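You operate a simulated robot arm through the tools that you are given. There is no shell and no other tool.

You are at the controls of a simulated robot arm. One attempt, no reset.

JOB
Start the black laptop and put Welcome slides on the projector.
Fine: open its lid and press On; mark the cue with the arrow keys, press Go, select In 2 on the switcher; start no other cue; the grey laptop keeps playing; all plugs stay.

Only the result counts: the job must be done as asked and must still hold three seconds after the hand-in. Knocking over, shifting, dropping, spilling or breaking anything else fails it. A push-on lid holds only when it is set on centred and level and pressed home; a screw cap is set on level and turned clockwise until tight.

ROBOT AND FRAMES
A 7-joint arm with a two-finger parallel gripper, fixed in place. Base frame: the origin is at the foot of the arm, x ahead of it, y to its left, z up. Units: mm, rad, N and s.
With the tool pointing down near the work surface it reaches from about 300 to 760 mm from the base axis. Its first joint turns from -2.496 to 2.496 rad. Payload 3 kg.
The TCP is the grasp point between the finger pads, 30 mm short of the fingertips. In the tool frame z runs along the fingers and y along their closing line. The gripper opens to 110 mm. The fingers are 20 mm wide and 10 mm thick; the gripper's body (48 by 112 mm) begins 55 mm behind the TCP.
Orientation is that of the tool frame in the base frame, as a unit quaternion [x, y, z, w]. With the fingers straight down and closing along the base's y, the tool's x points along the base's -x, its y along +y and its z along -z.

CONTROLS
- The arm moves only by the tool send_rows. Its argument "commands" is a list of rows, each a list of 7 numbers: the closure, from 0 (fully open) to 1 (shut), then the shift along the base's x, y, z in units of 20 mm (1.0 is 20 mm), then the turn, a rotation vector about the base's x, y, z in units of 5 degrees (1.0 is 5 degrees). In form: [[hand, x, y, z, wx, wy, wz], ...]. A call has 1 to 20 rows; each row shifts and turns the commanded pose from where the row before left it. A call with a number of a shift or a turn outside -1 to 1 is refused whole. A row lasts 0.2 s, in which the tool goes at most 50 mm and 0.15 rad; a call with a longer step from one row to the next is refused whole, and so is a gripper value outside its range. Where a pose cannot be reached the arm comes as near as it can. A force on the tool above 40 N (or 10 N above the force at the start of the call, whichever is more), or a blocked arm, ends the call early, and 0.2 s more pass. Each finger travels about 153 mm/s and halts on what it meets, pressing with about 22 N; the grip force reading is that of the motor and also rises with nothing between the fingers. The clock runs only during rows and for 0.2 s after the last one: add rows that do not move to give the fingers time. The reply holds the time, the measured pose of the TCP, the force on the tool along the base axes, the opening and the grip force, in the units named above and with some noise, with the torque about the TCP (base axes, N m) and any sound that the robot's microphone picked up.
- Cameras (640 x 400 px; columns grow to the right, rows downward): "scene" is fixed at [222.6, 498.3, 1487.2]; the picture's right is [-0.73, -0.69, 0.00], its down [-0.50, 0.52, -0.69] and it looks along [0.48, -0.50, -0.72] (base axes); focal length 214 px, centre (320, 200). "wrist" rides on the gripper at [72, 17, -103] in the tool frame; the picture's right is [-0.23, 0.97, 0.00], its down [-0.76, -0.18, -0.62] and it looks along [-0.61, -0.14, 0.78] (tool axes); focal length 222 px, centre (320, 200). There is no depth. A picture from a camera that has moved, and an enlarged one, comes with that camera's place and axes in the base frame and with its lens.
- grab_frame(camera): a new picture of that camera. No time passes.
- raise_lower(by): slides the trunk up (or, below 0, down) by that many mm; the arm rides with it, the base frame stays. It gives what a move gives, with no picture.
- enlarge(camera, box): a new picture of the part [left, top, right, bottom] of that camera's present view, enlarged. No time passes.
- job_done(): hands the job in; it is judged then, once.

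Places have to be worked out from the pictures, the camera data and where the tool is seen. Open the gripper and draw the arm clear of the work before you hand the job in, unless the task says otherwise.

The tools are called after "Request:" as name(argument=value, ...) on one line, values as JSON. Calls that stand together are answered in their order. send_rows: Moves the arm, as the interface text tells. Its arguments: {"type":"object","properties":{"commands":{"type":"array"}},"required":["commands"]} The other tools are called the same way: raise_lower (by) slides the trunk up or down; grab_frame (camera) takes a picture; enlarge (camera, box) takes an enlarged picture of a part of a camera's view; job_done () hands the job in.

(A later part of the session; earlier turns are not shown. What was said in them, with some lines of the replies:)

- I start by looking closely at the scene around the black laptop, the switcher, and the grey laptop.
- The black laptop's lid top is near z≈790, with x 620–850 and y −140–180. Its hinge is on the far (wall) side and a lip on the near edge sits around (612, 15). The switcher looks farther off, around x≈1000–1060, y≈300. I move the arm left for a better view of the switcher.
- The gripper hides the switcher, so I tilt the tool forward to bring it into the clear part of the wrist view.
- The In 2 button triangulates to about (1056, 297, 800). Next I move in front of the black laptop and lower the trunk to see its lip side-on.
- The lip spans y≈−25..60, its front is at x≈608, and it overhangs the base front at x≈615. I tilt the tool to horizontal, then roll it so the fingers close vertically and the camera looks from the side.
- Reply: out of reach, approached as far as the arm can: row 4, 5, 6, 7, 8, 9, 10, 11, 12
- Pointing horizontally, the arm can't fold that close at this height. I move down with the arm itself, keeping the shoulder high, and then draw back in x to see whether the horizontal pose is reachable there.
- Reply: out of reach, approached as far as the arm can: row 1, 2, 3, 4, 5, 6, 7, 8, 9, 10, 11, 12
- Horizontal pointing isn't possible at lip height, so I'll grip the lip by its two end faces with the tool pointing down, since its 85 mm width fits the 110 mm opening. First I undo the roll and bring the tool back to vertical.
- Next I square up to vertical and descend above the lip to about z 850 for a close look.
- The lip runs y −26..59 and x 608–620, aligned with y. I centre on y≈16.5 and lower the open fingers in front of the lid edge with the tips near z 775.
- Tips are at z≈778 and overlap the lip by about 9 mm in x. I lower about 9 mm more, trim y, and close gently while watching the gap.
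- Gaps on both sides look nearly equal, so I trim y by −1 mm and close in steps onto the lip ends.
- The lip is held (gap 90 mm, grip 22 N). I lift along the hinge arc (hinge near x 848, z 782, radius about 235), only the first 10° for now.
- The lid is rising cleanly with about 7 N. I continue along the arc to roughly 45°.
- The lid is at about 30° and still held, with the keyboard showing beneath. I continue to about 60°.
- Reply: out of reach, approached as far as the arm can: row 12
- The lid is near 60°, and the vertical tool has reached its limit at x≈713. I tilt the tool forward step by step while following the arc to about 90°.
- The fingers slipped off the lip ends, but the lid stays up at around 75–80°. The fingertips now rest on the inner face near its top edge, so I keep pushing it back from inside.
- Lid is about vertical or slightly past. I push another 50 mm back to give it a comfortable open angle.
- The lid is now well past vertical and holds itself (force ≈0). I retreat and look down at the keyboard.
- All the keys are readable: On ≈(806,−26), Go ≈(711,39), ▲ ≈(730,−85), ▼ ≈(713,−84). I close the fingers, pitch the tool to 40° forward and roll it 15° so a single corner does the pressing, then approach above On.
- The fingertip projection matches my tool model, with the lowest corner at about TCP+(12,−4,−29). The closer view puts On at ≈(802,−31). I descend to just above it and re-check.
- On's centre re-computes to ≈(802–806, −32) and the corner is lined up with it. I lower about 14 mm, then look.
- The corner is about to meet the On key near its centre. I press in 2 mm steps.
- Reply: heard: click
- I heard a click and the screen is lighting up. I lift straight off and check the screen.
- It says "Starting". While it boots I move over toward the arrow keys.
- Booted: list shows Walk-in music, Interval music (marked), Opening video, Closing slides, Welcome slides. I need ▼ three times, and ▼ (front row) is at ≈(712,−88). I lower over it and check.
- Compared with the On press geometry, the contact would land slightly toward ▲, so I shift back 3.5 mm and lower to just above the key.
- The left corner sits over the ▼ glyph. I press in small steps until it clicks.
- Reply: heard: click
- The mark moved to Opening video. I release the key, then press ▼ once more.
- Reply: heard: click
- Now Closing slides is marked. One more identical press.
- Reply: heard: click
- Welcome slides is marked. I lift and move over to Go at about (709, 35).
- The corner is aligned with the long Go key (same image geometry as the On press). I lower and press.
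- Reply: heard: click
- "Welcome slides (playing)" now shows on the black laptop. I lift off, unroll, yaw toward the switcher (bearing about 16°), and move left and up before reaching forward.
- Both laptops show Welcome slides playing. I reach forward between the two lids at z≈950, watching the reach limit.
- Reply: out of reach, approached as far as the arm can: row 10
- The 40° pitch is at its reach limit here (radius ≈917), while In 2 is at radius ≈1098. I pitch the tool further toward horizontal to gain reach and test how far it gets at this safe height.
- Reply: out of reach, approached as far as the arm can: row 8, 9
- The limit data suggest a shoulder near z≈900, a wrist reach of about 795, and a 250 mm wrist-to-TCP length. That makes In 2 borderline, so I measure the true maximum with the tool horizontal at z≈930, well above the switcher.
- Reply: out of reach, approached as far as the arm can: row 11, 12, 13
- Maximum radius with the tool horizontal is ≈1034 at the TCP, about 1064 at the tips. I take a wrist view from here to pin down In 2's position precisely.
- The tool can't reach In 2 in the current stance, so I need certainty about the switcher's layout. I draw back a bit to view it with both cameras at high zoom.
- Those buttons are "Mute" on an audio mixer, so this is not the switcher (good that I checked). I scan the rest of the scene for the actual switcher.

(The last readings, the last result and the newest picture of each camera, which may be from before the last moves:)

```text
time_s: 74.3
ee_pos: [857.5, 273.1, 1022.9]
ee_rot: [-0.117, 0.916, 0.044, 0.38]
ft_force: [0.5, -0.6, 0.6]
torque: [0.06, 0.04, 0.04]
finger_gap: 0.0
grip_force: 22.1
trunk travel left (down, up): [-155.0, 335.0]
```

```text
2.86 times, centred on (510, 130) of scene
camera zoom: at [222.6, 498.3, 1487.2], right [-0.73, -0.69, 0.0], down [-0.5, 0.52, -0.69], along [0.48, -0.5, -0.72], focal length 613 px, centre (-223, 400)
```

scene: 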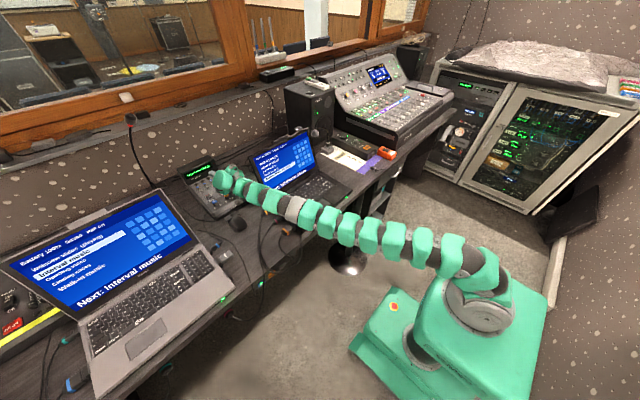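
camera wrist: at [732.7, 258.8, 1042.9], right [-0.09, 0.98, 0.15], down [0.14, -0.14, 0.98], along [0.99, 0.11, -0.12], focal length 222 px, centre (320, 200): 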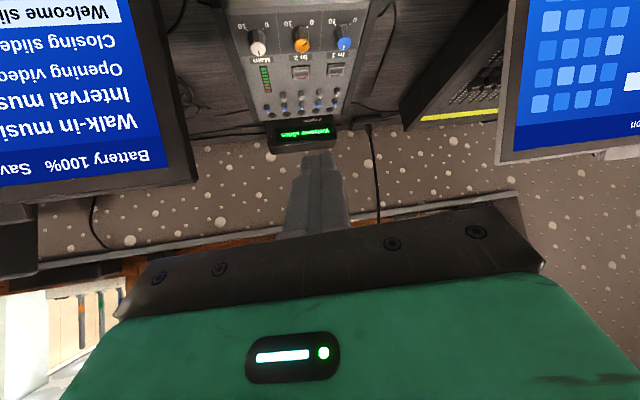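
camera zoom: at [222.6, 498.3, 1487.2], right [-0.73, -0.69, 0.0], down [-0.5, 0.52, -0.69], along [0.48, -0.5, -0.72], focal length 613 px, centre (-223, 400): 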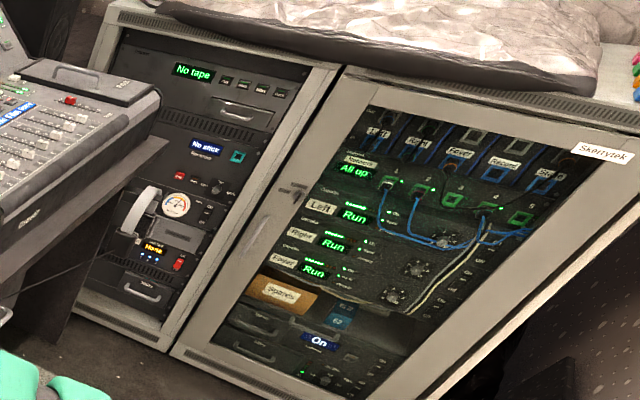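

Found it: under the desk's front edge there is a strip with a lit blue "In 1", an orange button, and a grey one, near (590, 368, 733) for the orange. I retract and go to look at it head-on.

Request:
send_rows(commands=[[1, -1, 0, 0, 0, 0, 0], [1, -1, 0, 0, 0, 0, 0], [1, -1, 0, 0, 0, 0, 0], [1, -1, 0, 0, 0, 0, 0], [1, -1, 0, 0, 0, 0, 0], [1, -1, 0, 0, 0, 0, 0], [1, -1, 0, 0, 0, 0, 0], [1, -1, 0, 0, 0, 0, 0], [1, -1, 0, 0, 0, 0, 0], [1, -1, 0, 0, 0, 0, -1], [1, -1, 0, 0, 0, 0, -1], [1, -1, 0, 0, 0, 0, -1], [1, -1, 0, 0, 0, 0.5, 0], [1, -1, 0, 0, 0, 1, 0], [1, -1, 0, 0, 0, 1, 0], [1, -1, 0, 0, 0, 0, 0], [1, -1, 0, -0.5, 0, 0, 0], [1, -1, 0, -0.5, 0, 0, 0]])

Request:
grab_frame(camera="wrist")

Request:
enlarge(camera="scene", box=[235, 230, 315, 310])

```text
time_s: 78.1
ee_pos: [497.3, 273.4, 1003.2]
ee_rot: [0.002, 0.96, -0.006, 0.281]
ft_force: [-0.2, 0.2, -0.4]
torque: [0.01, 0.0, -0.01]
finger_gap: 0.0
grip_force: 21.9
trunk travel left (down, up): [-155.0, 335.0]
```

```text
taken
camera wrist: at [380.7, 291.0, 1050.1], right [0.2, 0.97, 0.11], down [0.3, -0.17, 0.94], along [0.93, -0.15, -0.33], focal length 222 px, centre (320, 200)
```

wrist: 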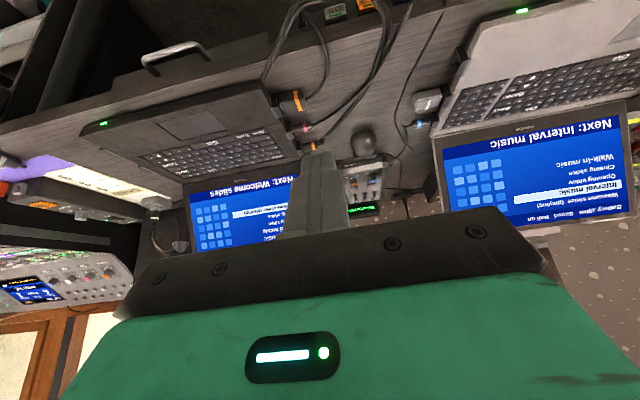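

```text
5.00 times, centred on (275, 270) of scene
camera zoom: at [222.6, 498.3, 1487.2], right [-0.73, -0.69, 0.0], down [-0.5, 0.52, -0.69], along [0.48, -0.5, -0.72], focal length 1072 px, centre (545, -150)
```

zoom: 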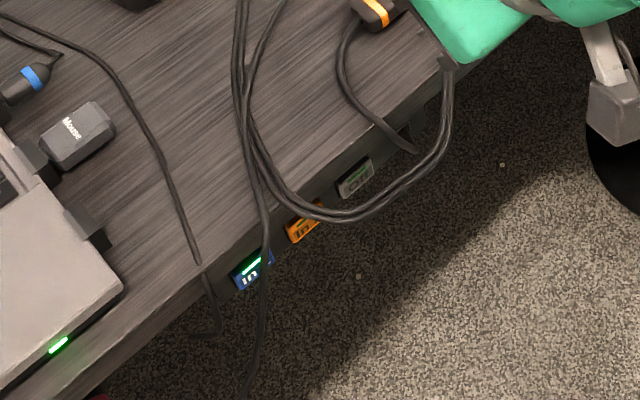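

I lower and shift left to put the wrist camera in front of the switcher strip, staying about 80 mm clear of the hanging cables.

Request:
raise_lower(by=-150)

Request:
send_rows(commands=[[1, -0.4, 1, 0, 0, 0, 0], [1, -0.4, 1, -0.5, 0, 0, 0], [1, 0, 0.8, -1, 0, 0, 0], [1, 0, 0, -1, 0, 0, 0], [1, 0, 0, -1, 0, 0, 0], [1, 0, 0, -1, 0, 0, 0]])

Request:
grab_frame(camera="wrist")

Request:
grab_frame(camera="scene")

```text
time_s: 79.9
ee_pos: [496.1, 272.0, 851.8]
ee_rot: [0.003, 0.96, -0.006, 0.281]
ft_force: [0.5, 0.0, 0.0]
torque: [-0.03, -0.02, 0.02]
finger_gap: 0.0
grip_force: 22.2
trunk travel left (down, up): [-5.0, 485.0]
```

```text
time_s: 81.3
ee_pos: [481.1, 330.1, 764.3]
ee_rot: [0.002, 0.96, -0.005, 0.281]
ft_force: [0.3, -0.1, -0.5]
torque: [0.01, 0.01, 0.04]
finger_gap: 0.0
grip_force: 21.6
trunk travel left (down, up): [-5.0, 485.0]
```

```text
taken
camera wrist: at [364.6, 349.2, 811.4], right [0.2, 0.97, 0.11], down [0.3, -0.17, 0.94], along [0.93, -0.15, -0.33], focal length 222 px, centre (320, 200)
```

wrist: 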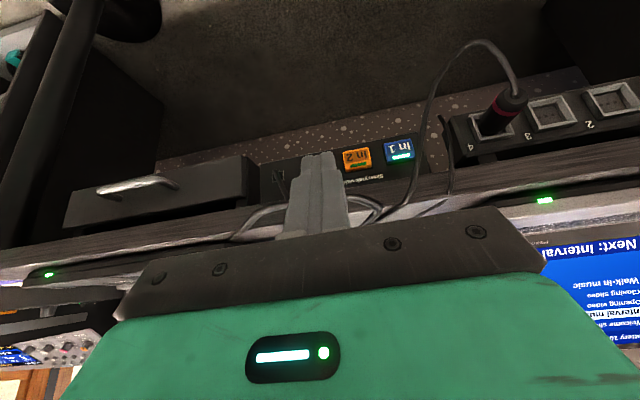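

```text
taken
```

scene: 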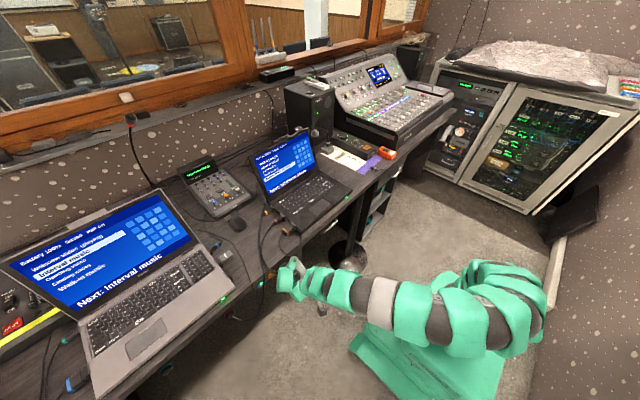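

Request:
enlarge(camera="wrist", box=[230, 60, 470, 240])

```text
2.22 times, centred on (350, 150) of wrist
camera zoom: at [364.6, 349.2, 811.4], right [0.2, 0.97, 0.11], down [0.3, -0.17, 0.94], along [0.93, -0.15, -0.33], focal length 494 px, centre (253, 311)
```

zoom: 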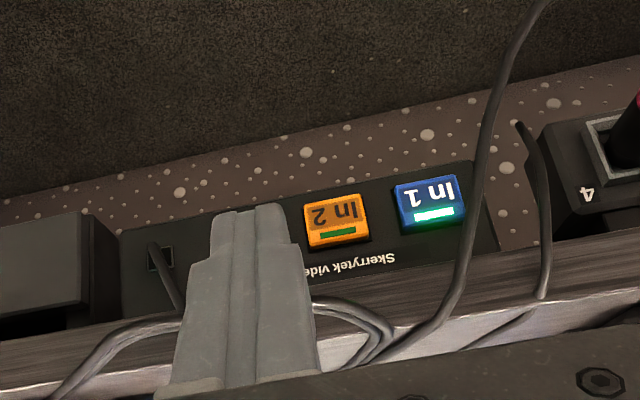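

The switcher "Skerrytek video" is clear: In 1 (blue, lit) and In 2 (orange). I shift right to see the cables around it without the fingers in the way.

Request:
send_rows(commands=[[1, 0, -1, 0, 0, 0, 0], [1, 0, -1, 0, 0, 0, 0], [1, 0, -1, 0, 0, 0, 0], [1, 0, -1, 0, 0, 0, 0]])

Request:
enlarge(camera="wrist", box=[290, 60, 530, 240])

Request:
enlarge(camera="scene", box=[240, 220, 320, 290])

```text
time_s: 82.3
ee_pos: [482.4, 247.4, 762.8]
ee_rot: [0.002, 0.96, -0.007, 0.281]
ft_force: [-1.1, 1.4, -0.3]
torque: [-0.02, 0.03, -0.01]
finger_gap: 0.1
grip_force: 22.4
trunk travel left (down, up): [-5.0, 485.0]
```

```text
2.22 times, centred on (410, 150) of wrist
camera zoom: at [365.3, 266.2, 810.5], right [0.2, 0.97, 0.11], down [0.3, -0.17, 0.94], along [0.93, -0.15, -0.33], focal length 494 px, centre (120, 311)
```

zoom: 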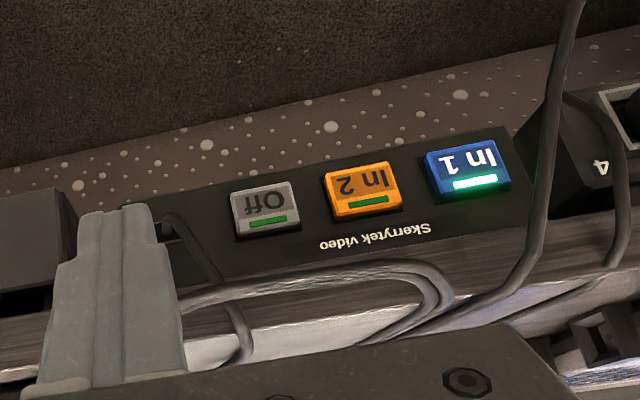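

```text
5.71 times, centred on (280, 255) of scene
camera zoom: at [222.6, 498.3, 1487.2], right [-0.73, -0.69, 0.0], down [-0.5, 0.52, -0.69], along [0.48, -0.5, -0.72], focal length 1226 px, centre (549, -114)
```

zoom: 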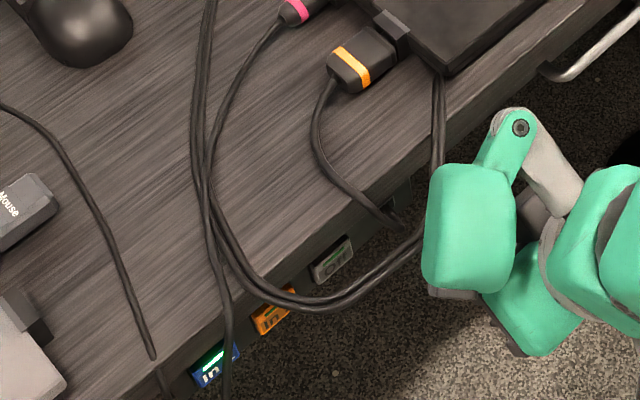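

Triangulating: In 2 is at about (611, 360, 687), just under the desk edge, with a cable loop hanging ~50 mm above it at x≈560–580, z≈737. A horizontal tool passes well beneath that loop, so I move to y≈360, pitch to horizontal, and lower to z≈690, staying back at x≈480.

Request:
send_rows(commands=[[1, -0.2, 1, 0, 0, 0, 0], [1, -0.2, 1, 0, 0, 0, 0], [1, 0, 1, 0, 0, 0, 0], [1, 0, 1, 0, 0, 0, 0], [1, 0, 1, 0, 0, 0, 0], [1, 0, 0.6, 0, 0, 0, 0], [1, 0, 0, -0.3, 0, -1, 0], [1, 0, 0, -0.3, 0, -1, 0], [1, 0, 0, -0.3, 0, -1, 0], [1, 0, 0, -0.3, 0, -1, 0], [1, 0, 0, -0.3, 0, -1, 0], [1, 0, 0, -0.3, 0, -1, 0], [1, 0, 0, -0.3, 0, -1, 0], [1, 0, 0, -0.3, 0, -1, 0], [1, 0, 0, -0.3, 0, -1, 0], [1, 0, 0, -0.3, 0, -1, 0], [1, 0, 0, -0.3, 0, -1, 0], [1, 0, 0, -0.3, 0, -0.5, 0]])

Request:
grab_frame(camera="wrist")

Request:
grab_frame(camera="scene")

```text
time_s: 86.1
ee_pos: [470.4, 376.2, 697.1]
ee_rot: [0.007, 0.706, -0.007, 0.708]
ft_force: [0.3, -0.1, 0.1]
torque: [0.02, -0.01, 0.02]
finger_gap: 0.0
grip_force: 21.7
out of reach, approached as far as the arm can: row 17, 18
trunk travel left (down, up): [-5.0, 485.0]
```

```text
taken
camera wrist: at [368.3, 394.8, 623.0], right [0.02, 0.97, 0.23], down [-0.63, -0.16, 0.76], along [0.78, -0.16, 0.61], focal length 222 px, centre (320, 200)
```

wrist: 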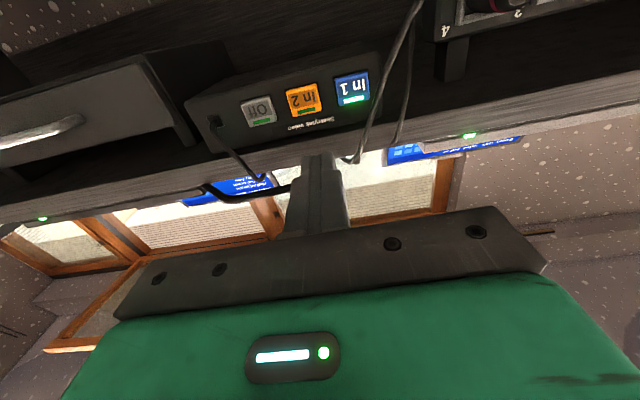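

```text
taken
```

scene: 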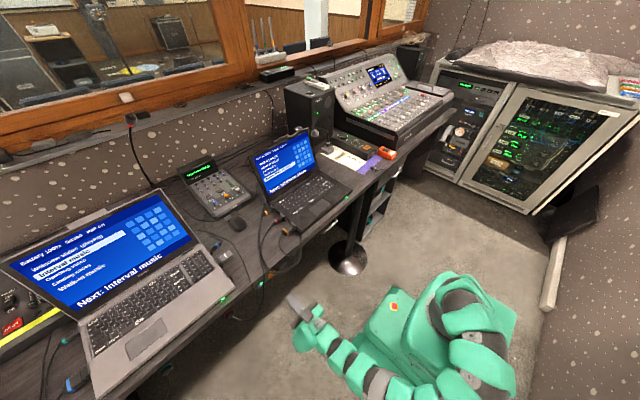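

The tool is horizontal below the loop. Combining views, In 2 ≈ (607, 359, 680). I align y and z, then advance to about 45 mm short of it.

Request:
send_rows(commands=[[1, 0, -0.5, -0.4, 0, 0, 0], [1, 0, -0.35, -0.4, 0, 0, 0], [1, 1, 0, 0, 0, 0, 0], [1, 1, 0, 0, 0, 0, 0], [1, 1, 0, 0, 0, 0, 0]])

Request:
grab_frame(camera="wrist")

Request:
enlarge(camera="scene", box=[240, 230, 340, 330])

```text
time_s: 87.3
ee_pos: [530.0, 378.1, 687.7]
ee_rot: [0.006, 0.706, -0.007, 0.709]
ft_force: [-0.4, 0.3, 0.8]
torque: [0.0, 0.01, 0.01]
finger_gap: 0.3
grip_force: 22.1
out of reach, approached as far as the arm can: row 1, 2
trunk travel left (down, up): [-5.0, 485.0]
```

```text
taken
camera wrist: at [426.9, 396.9, 613.1], right [0.02, 0.97, 0.23], down [-0.63, -0.17, 0.76], along [0.78, -0.15, 0.61], focal length 222 px, centre (320, 200)
```

wrist: 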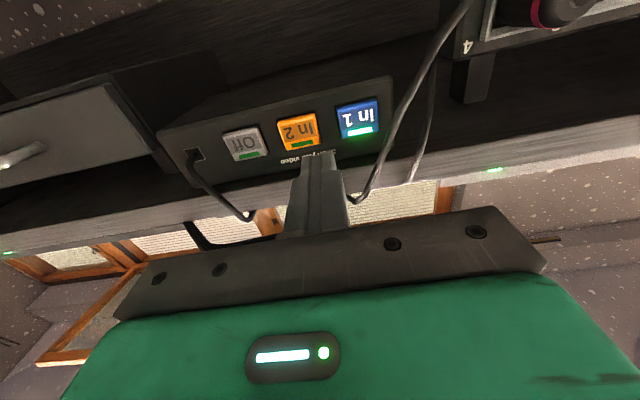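

```text
4.00 times, centred on (290, 280) of scene
camera zoom: at [222.6, 498.3, 1487.2], right [-0.73, -0.69, 0.0], down [-0.5, 0.52, -0.69], along [0.48, -0.5, -0.72], focal length 858 px, centre (440, -120)
```

zoom: 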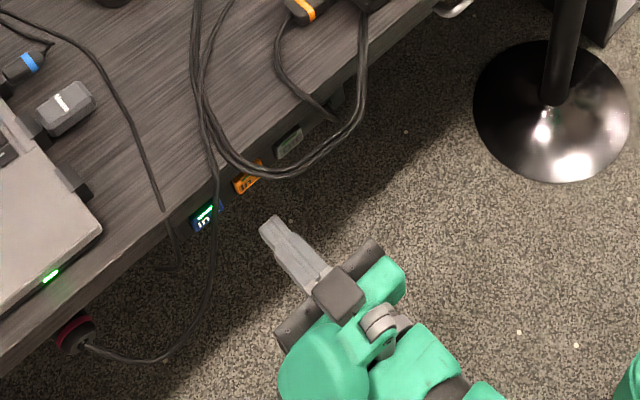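

In 2 confirmed at ≈(607, 360, 678). I trim y by −17 and z by −10, then advance to about 12 mm short.

Request:
send_rows(commands=[[1, 0, -0.45, -0.25, 0, 0, 0], [1, 0, -0.4, -0.25, 0, 0, 0], [1, 0.6, 0, 0, 0, 0, 0], [1, 0.6, 0, 0, 0, 0, 0], [1, 0.5, 0, 0, 0, 0, 0]])

Request:
grab_frame(camera="wrist")

Request:
enlarge(camera="scene", box=[240, 230, 320, 300])

```text
time_s: 88.5
ee_pos: [566.4, 377.2, 679.3]
ee_rot: [0.005, 0.707, -0.005, 0.707]
ft_force: [-0.1, 0.0, -0.3]
torque: [-0.04, -0.02, -0.01]
finger_gap: 0.1
grip_force: 22.1
out of reach, approached as far as the arm can: row 1, 2
trunk travel left (down, up): [-5.0, 485.0]
```

```text
taken
camera wrist: at [464.1, 395.6, 605.8], right [0.01, 0.97, 0.23], down [-0.63, -0.17, 0.76], along [0.78, -0.15, 0.61], focal length 222 px, centre (320, 200)
```

wrist: 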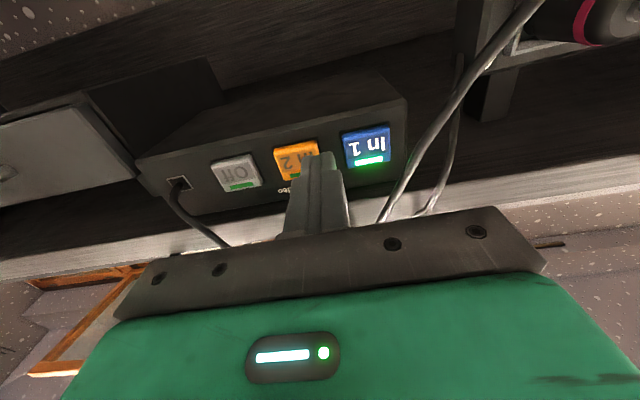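

```text
5.71 times, centred on (280, 265) of scene
camera zoom: at [222.6, 498.3, 1487.2], right [-0.73, -0.69, 0.0], down [-0.5, 0.52, -0.69], along [0.48, -0.5, -0.72], focal length 1226 px, centre (549, -171)
```

zoom: 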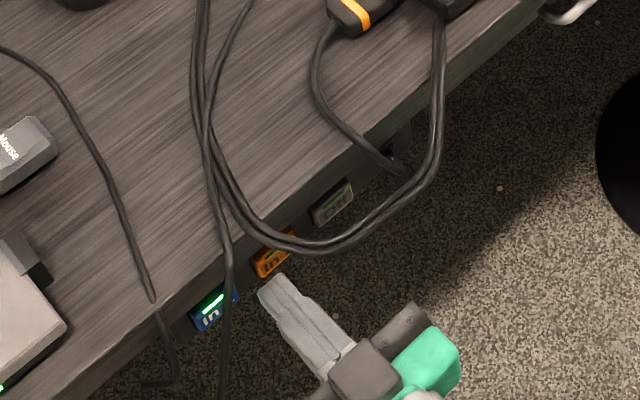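

Lateral motion was limited farther back. I retry the −y trim here, where the arm is more extended.

Request:
send_rows(commands=[[1, 0, -0.3, 0, 0, 0, 0], [1, 0, -0.3, 0, 0, 0, 0], [1, 0, -0.25, 0, 0, 0, 0]])

Request:
grab_frame(camera="wrist")

```text
time_s: 89.3
ee_pos: [568.2, 370.6, 680.9]
ee_rot: [0.007, 0.706, -0.009, 0.708]
ft_force: [0.4, -0.2, 0.0]
torque: [0.0, 0.02, -0.02]
finger_gap: 0.0
grip_force: 22.5
out of reach, approached as far as the arm can: row 2, 3
trunk travel left (down, up): [-5.0, 485.0]
```

```text
taken
camera wrist: at [465.2, 389.4, 607.6], right [0.02, 0.97, 0.23], down [-0.63, -0.16, 0.76], along [0.78, -0.16, 0.61], focal length 222 px, centre (320, 200)
```

wrist: 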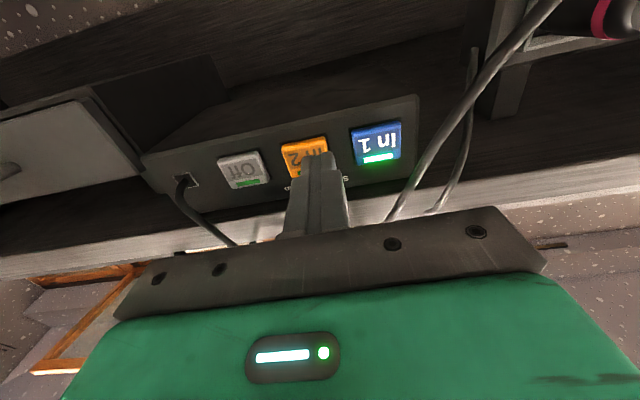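

The lateral limit is the wrist getting too close in. Yawing the tool 10° to the right moves the wrist outward, so I yaw and shift y to centre the tip on In 2 (y≈358).

Request:
send_rows(commands=[[1, 0, 0, 0, 0, 0, -1], [1, 0, 0, 0, 0, 0, -1], [1, 0, -0.2, 0, 0, 0, 0], [1, 0, -0.15, 0, 0, 0, 0]])

Request:
grab_frame(camera="wrist")

Request:
enlarge(camera="scene", box=[240, 230, 320, 300])

```text
time_s: 90.3
ee_pos: [567.1, 364.2, 681.6]
ee_rot: [0.067, 0.703, -0.067, 0.705]
ft_force: [0.0, -0.5, -0.1]
torque: [0.02, 0.02, -0.04]
finger_gap: 0.0
grip_force: 21.7
trunk travel left (down, up): [-5.0, 485.0]
```

```text
taken
camera wrist: at [470.1, 400.2, 607.9], right [0.18, 0.96, 0.23], down [-0.65, -0.06, 0.76], along [0.74, -0.29, 0.61], focal length 222 px, centre (320, 200)
```

wrist: 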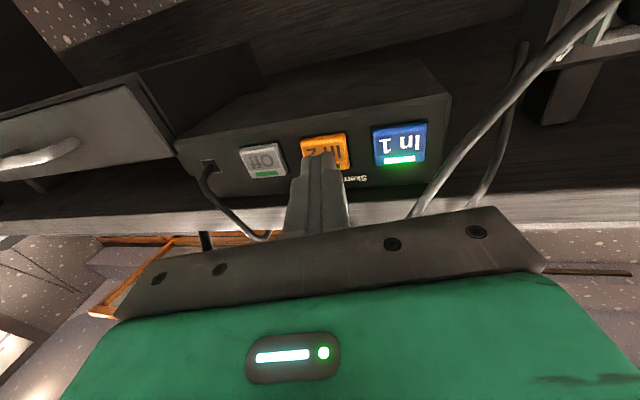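

```text
5.71 times, centred on (280, 265) of scene
camera zoom: at [222.6, 498.3, 1487.2], right [-0.73, -0.69, 0.0], down [-0.5, 0.52, -0.69], along [0.48, -0.5, -0.72], focal length 1226 px, centre (549, -171)
```

zoom: 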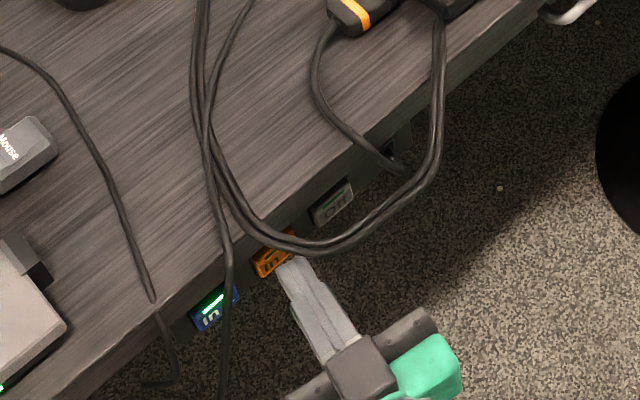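

The tip is at ≈(596, 358, 681), centred on In 2. I advance straight in with small steps until it clicks.

Request:
send_rows(commands=[[1, 0.15, 0, -0.1, 0, 0, 0], [1, 0.15, 0, 0, 0, 0, 0]])

Request:
enlarge(camera="wrist", box=[220, 80, 460, 220])

```text
time_s: 90.9
ee_pos: [572.8, 364.4, 680.1]
ee_rot: [0.068, 0.703, -0.067, 0.705]
ft_force: [-0.1, -0.4, 0.3]
torque: [0.03, 0.01, 0.0]
finger_gap: 0.0
grip_force: 22.1
trunk travel left (down, up): [-5.0, 485.0]
```

```text
2.67 times, centred on (340, 150) of wrist
camera zoom: at [475.9, 400.0, 606.6], right [0.18, 0.96, 0.23], down [-0.65, -0.06, 0.76], along [0.74, -0.29, 0.61], focal length 592 px, centre (267, 333)
```

zoom: 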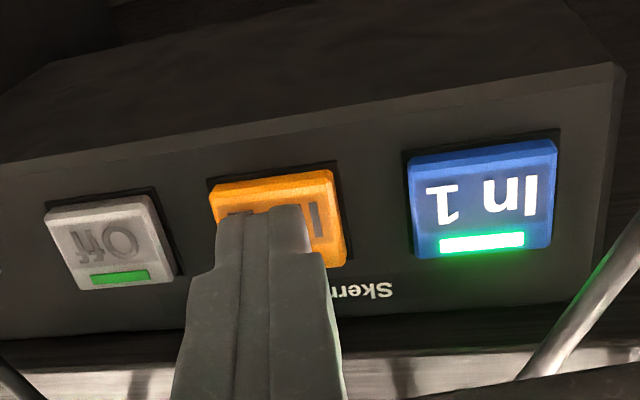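

Request:
send_rows(commands=[[1, 0.1, 0.03, 0, 0, 0, 0], [1, 0.1, 0.03, 0, 0, 0, 0], [1, 0.1, 0, 0, 0, 0, 0]])

Request:
enlarge(camera="wrist", box=[220, 80, 460, 220])

```text
time_s: 91.7
ee_pos: [580.4, 365.6, 679.2]
ee_rot: [0.066, 0.703, -0.065, 0.706]
ft_force: [-3.7, -1.7, 1.5]
torque: [-0.01, -0.08, -0.04]
finger_gap: 0.0
grip_force: 21.2
trunk travel left (down, up): [-5.0, 485.0]
heard: click
```

```text
2.67 times, centred on (340, 150) of wrist
camera zoom: at [481.2, 400.7, 606.0], right [0.18, 0.96, 0.23], down [-0.65, -0.06, 0.76], along [0.74, -0.29, 0.61], focal length 592 px, centre (267, 333)
```

zoom: 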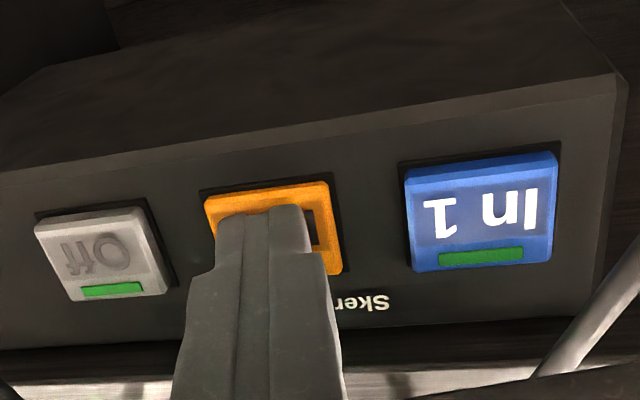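

A click sounded and In 1's light went out. I back straight off and check that In 2 is lit and what the displays show.

Request:
send_rows(commands=[[1, -0.4, 0, 0, 0, 0, 0], [1, -1, 0.1, 0, 0, 0, 0], [1, -1, 0.2, 0, 0, 0, 0], [1, -0.8, 0.2, 0, 0, 0, 0]])

Request:
enlarge(camera="wrist", box=[140, 40, 460, 240])

Request:
grab_frame(camera="scene")

Request:
enlarge(camera="scene", box=[160, 120, 360, 240])

Request:
enlarge(camera="scene", box=[0, 180, 240, 380])

```text
time_s: 92.7
ee_pos: [515.8, 374.3, 678.9]
ee_rot: [0.068, 0.703, -0.067, 0.704]
ft_force: [0.7, 0.3, -0.4]
torque: [0.02, 0.02, -0.01]
finger_gap: 0.0
grip_force: 22.0
trunk travel left (down, up): [-5.0, 485.0]
```

```text
2.00 times, centred on (300, 140) of wrist
camera zoom: at [417.8, 411.0, 605.8], right [0.18, 0.96, 0.23], down [-0.65, -0.06, 0.76], along [0.74, -0.29, 0.61], focal length 444 px, centre (360, 320)
```

zoom: 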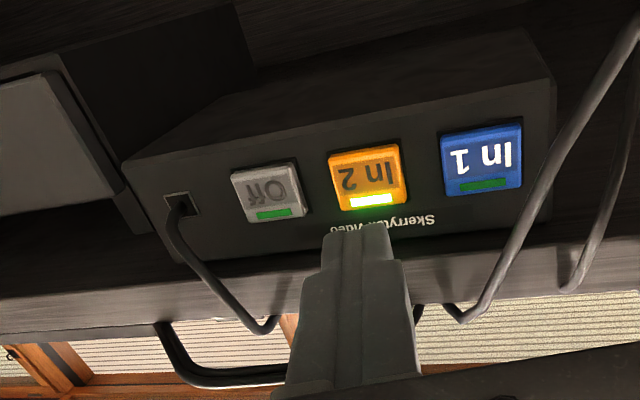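

```text
taken
```

scene: 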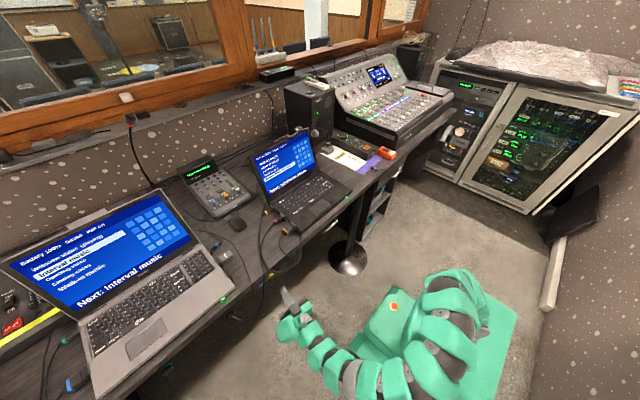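

```text
3.20 times, centred on (260, 180) of scene
camera zoom: at [222.6, 498.3, 1487.2], right [-0.73, -0.69, 0.0], down [-0.5, 0.52, -0.69], along [0.48, -0.5, -0.72], focal length 686 px, centre (512, 264)
```

zoom: 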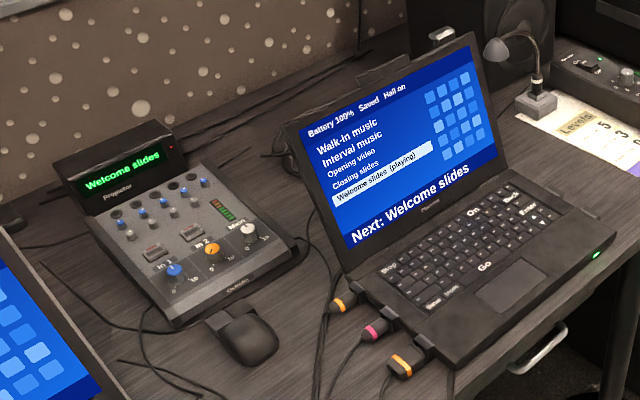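

```text
2.00 times, centred on (120, 280) of scene
camera zoom: at [222.6, 498.3, 1487.2], right [-0.73, -0.69, 0.0], down [-0.5, 0.52, -0.69], along [0.48, -0.5, -0.72], focal length 429 px, centre (720, 40)
```

zoom: 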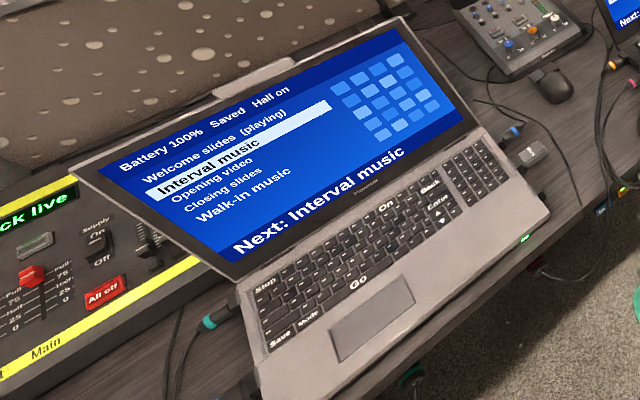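

In 2 is lit, the projector reads "Welcome slides", and both laptops show it playing with all plugs in place. I draw back away from the desk, un-pitch, open the gripper and wait a moment.

Request:
send_rows(commands=[[1, -0.5, 0.2, 0, 0, 0, 0], [1, -0.5, 0.2, 0, 0, 0, 0], [1, -0.3, 0, 0.3, 0, 1, 0], [1, -0.3, 0, 0.5, 0, 1, 0], [1, -0.3, 0, 0.5, 0, 1, 0], [1, -0.3, 0, 0.5, 0, 1, 0], [1, -0.3, 0, 0.5, 0, 1, 0], [1, -0.3, 0, 1, 0, 1, 0], [1, 0, 0, 1, 0, 1, 0], [1, 0, 0, 1, 0, 1, 0], [0.8, 0, 0, 1, 0, 0, 0], [0.5, 0, 0, 1, 0, 0, 0], [0.2, 0, 0, 1, 0, 0, 0], [0, 0, 0, 1, 0, 0, 0], [0, 0, 0, 0, 0, 0, 0], [0, 0, 0, 0, 0, 0, 0], [0, 0, 0, 0, 0, 0, 0]])

Request:
grab_frame(camera="scene")

Request:
enlarge(camera="scene", box=[160, 120, 360, 300])

Request:
grab_frame(camera="wrist")

```text
time_s: 96.3
ee_pos: [459.8, 384.0, 867.9]
ee_rot: [0.04, 0.901, -0.085, 0.423]
ft_force: [0.8, -0.5, 0.2]
torque: [0.03, 0.03, -0.02]
finger_gap: 110.0
grip_force: 0.0
trunk travel left (down, up): [-5.0, 485.0]
```

```text
taken
```

scene: 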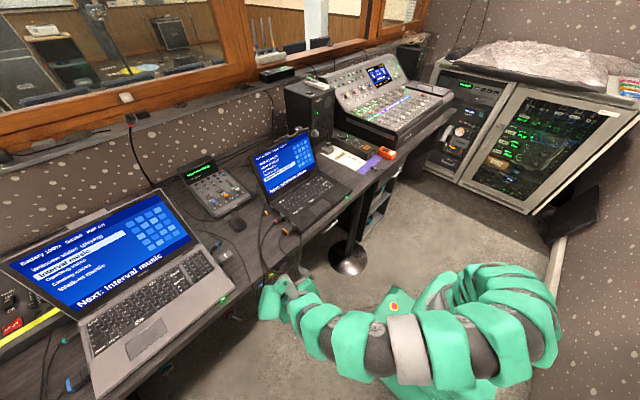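

```text
2.22 times, centred on (260, 210) of scene
camera zoom: at [222.6, 498.3, 1487.2], right [-0.73, -0.69, 0.0], down [-0.5, 0.52, -0.69], along [0.48, -0.5, -0.72], focal length 477 px, centre (453, 178)
```

zoom: 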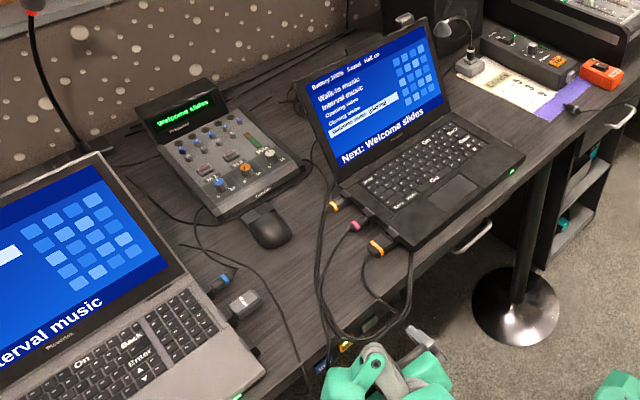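

```text
taken
camera wrist: at [338.9, 420.2, 874.4], right [0.29, 0.96, 0.06], down [-0.01, -0.06, 1.0], along [0.96, -0.29, -0.01], focal length 222 px, centre (320, 200)
```

wrist: 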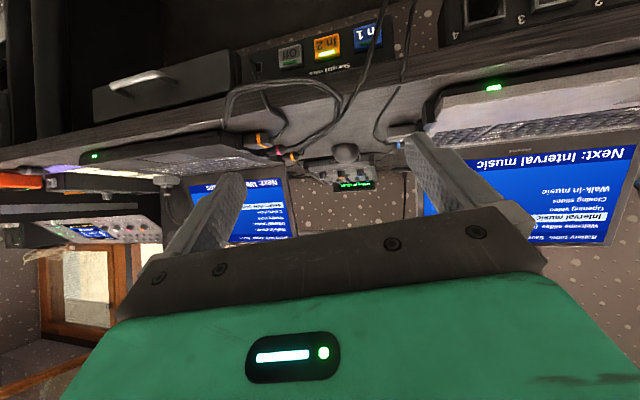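

Everything holds: the black laptop is open and playing Welcome slides, In 2 is lit, and the projector reads "Welcome slides". The grey laptop is still playing, the plugs are in, and the gripper is open and clear of the desk. I hand the job in.

Request:
job_done()

```text
The job is handed in.
```

The job is handed in. The black laptop is open and running, and the projector display reads "Welcome slides", now fed from In 2.

- **Black laptop:** I opened the lid to roughly 105° and it stays up on its own. I pressed On once, then ▼ three times to mark Welcome slides, then Go. Its screen shows "Welcome slides (playing)", and I started no other cue.
- **Switcher:** In 2 is lit and In 1 has gone out. The switcher is the "Skerrytek video" strip under the desk's front edge. I first took the audio mixer's "In 2" for it, but those buttons are Mute and I pressed nothing there.
- **Grey laptop:** it still shows "Welcome slides (playing)".
- **Plugs:** all of them look in place in the last pictures, and I saw nothing else shifted.

While I was raising the lid, the fingers slipped off its lip at about 75–80°. The lid stayed up, so I pushed it the rest of the way from the inside. The gripper was open and the arm clear of the desk when I handed in.
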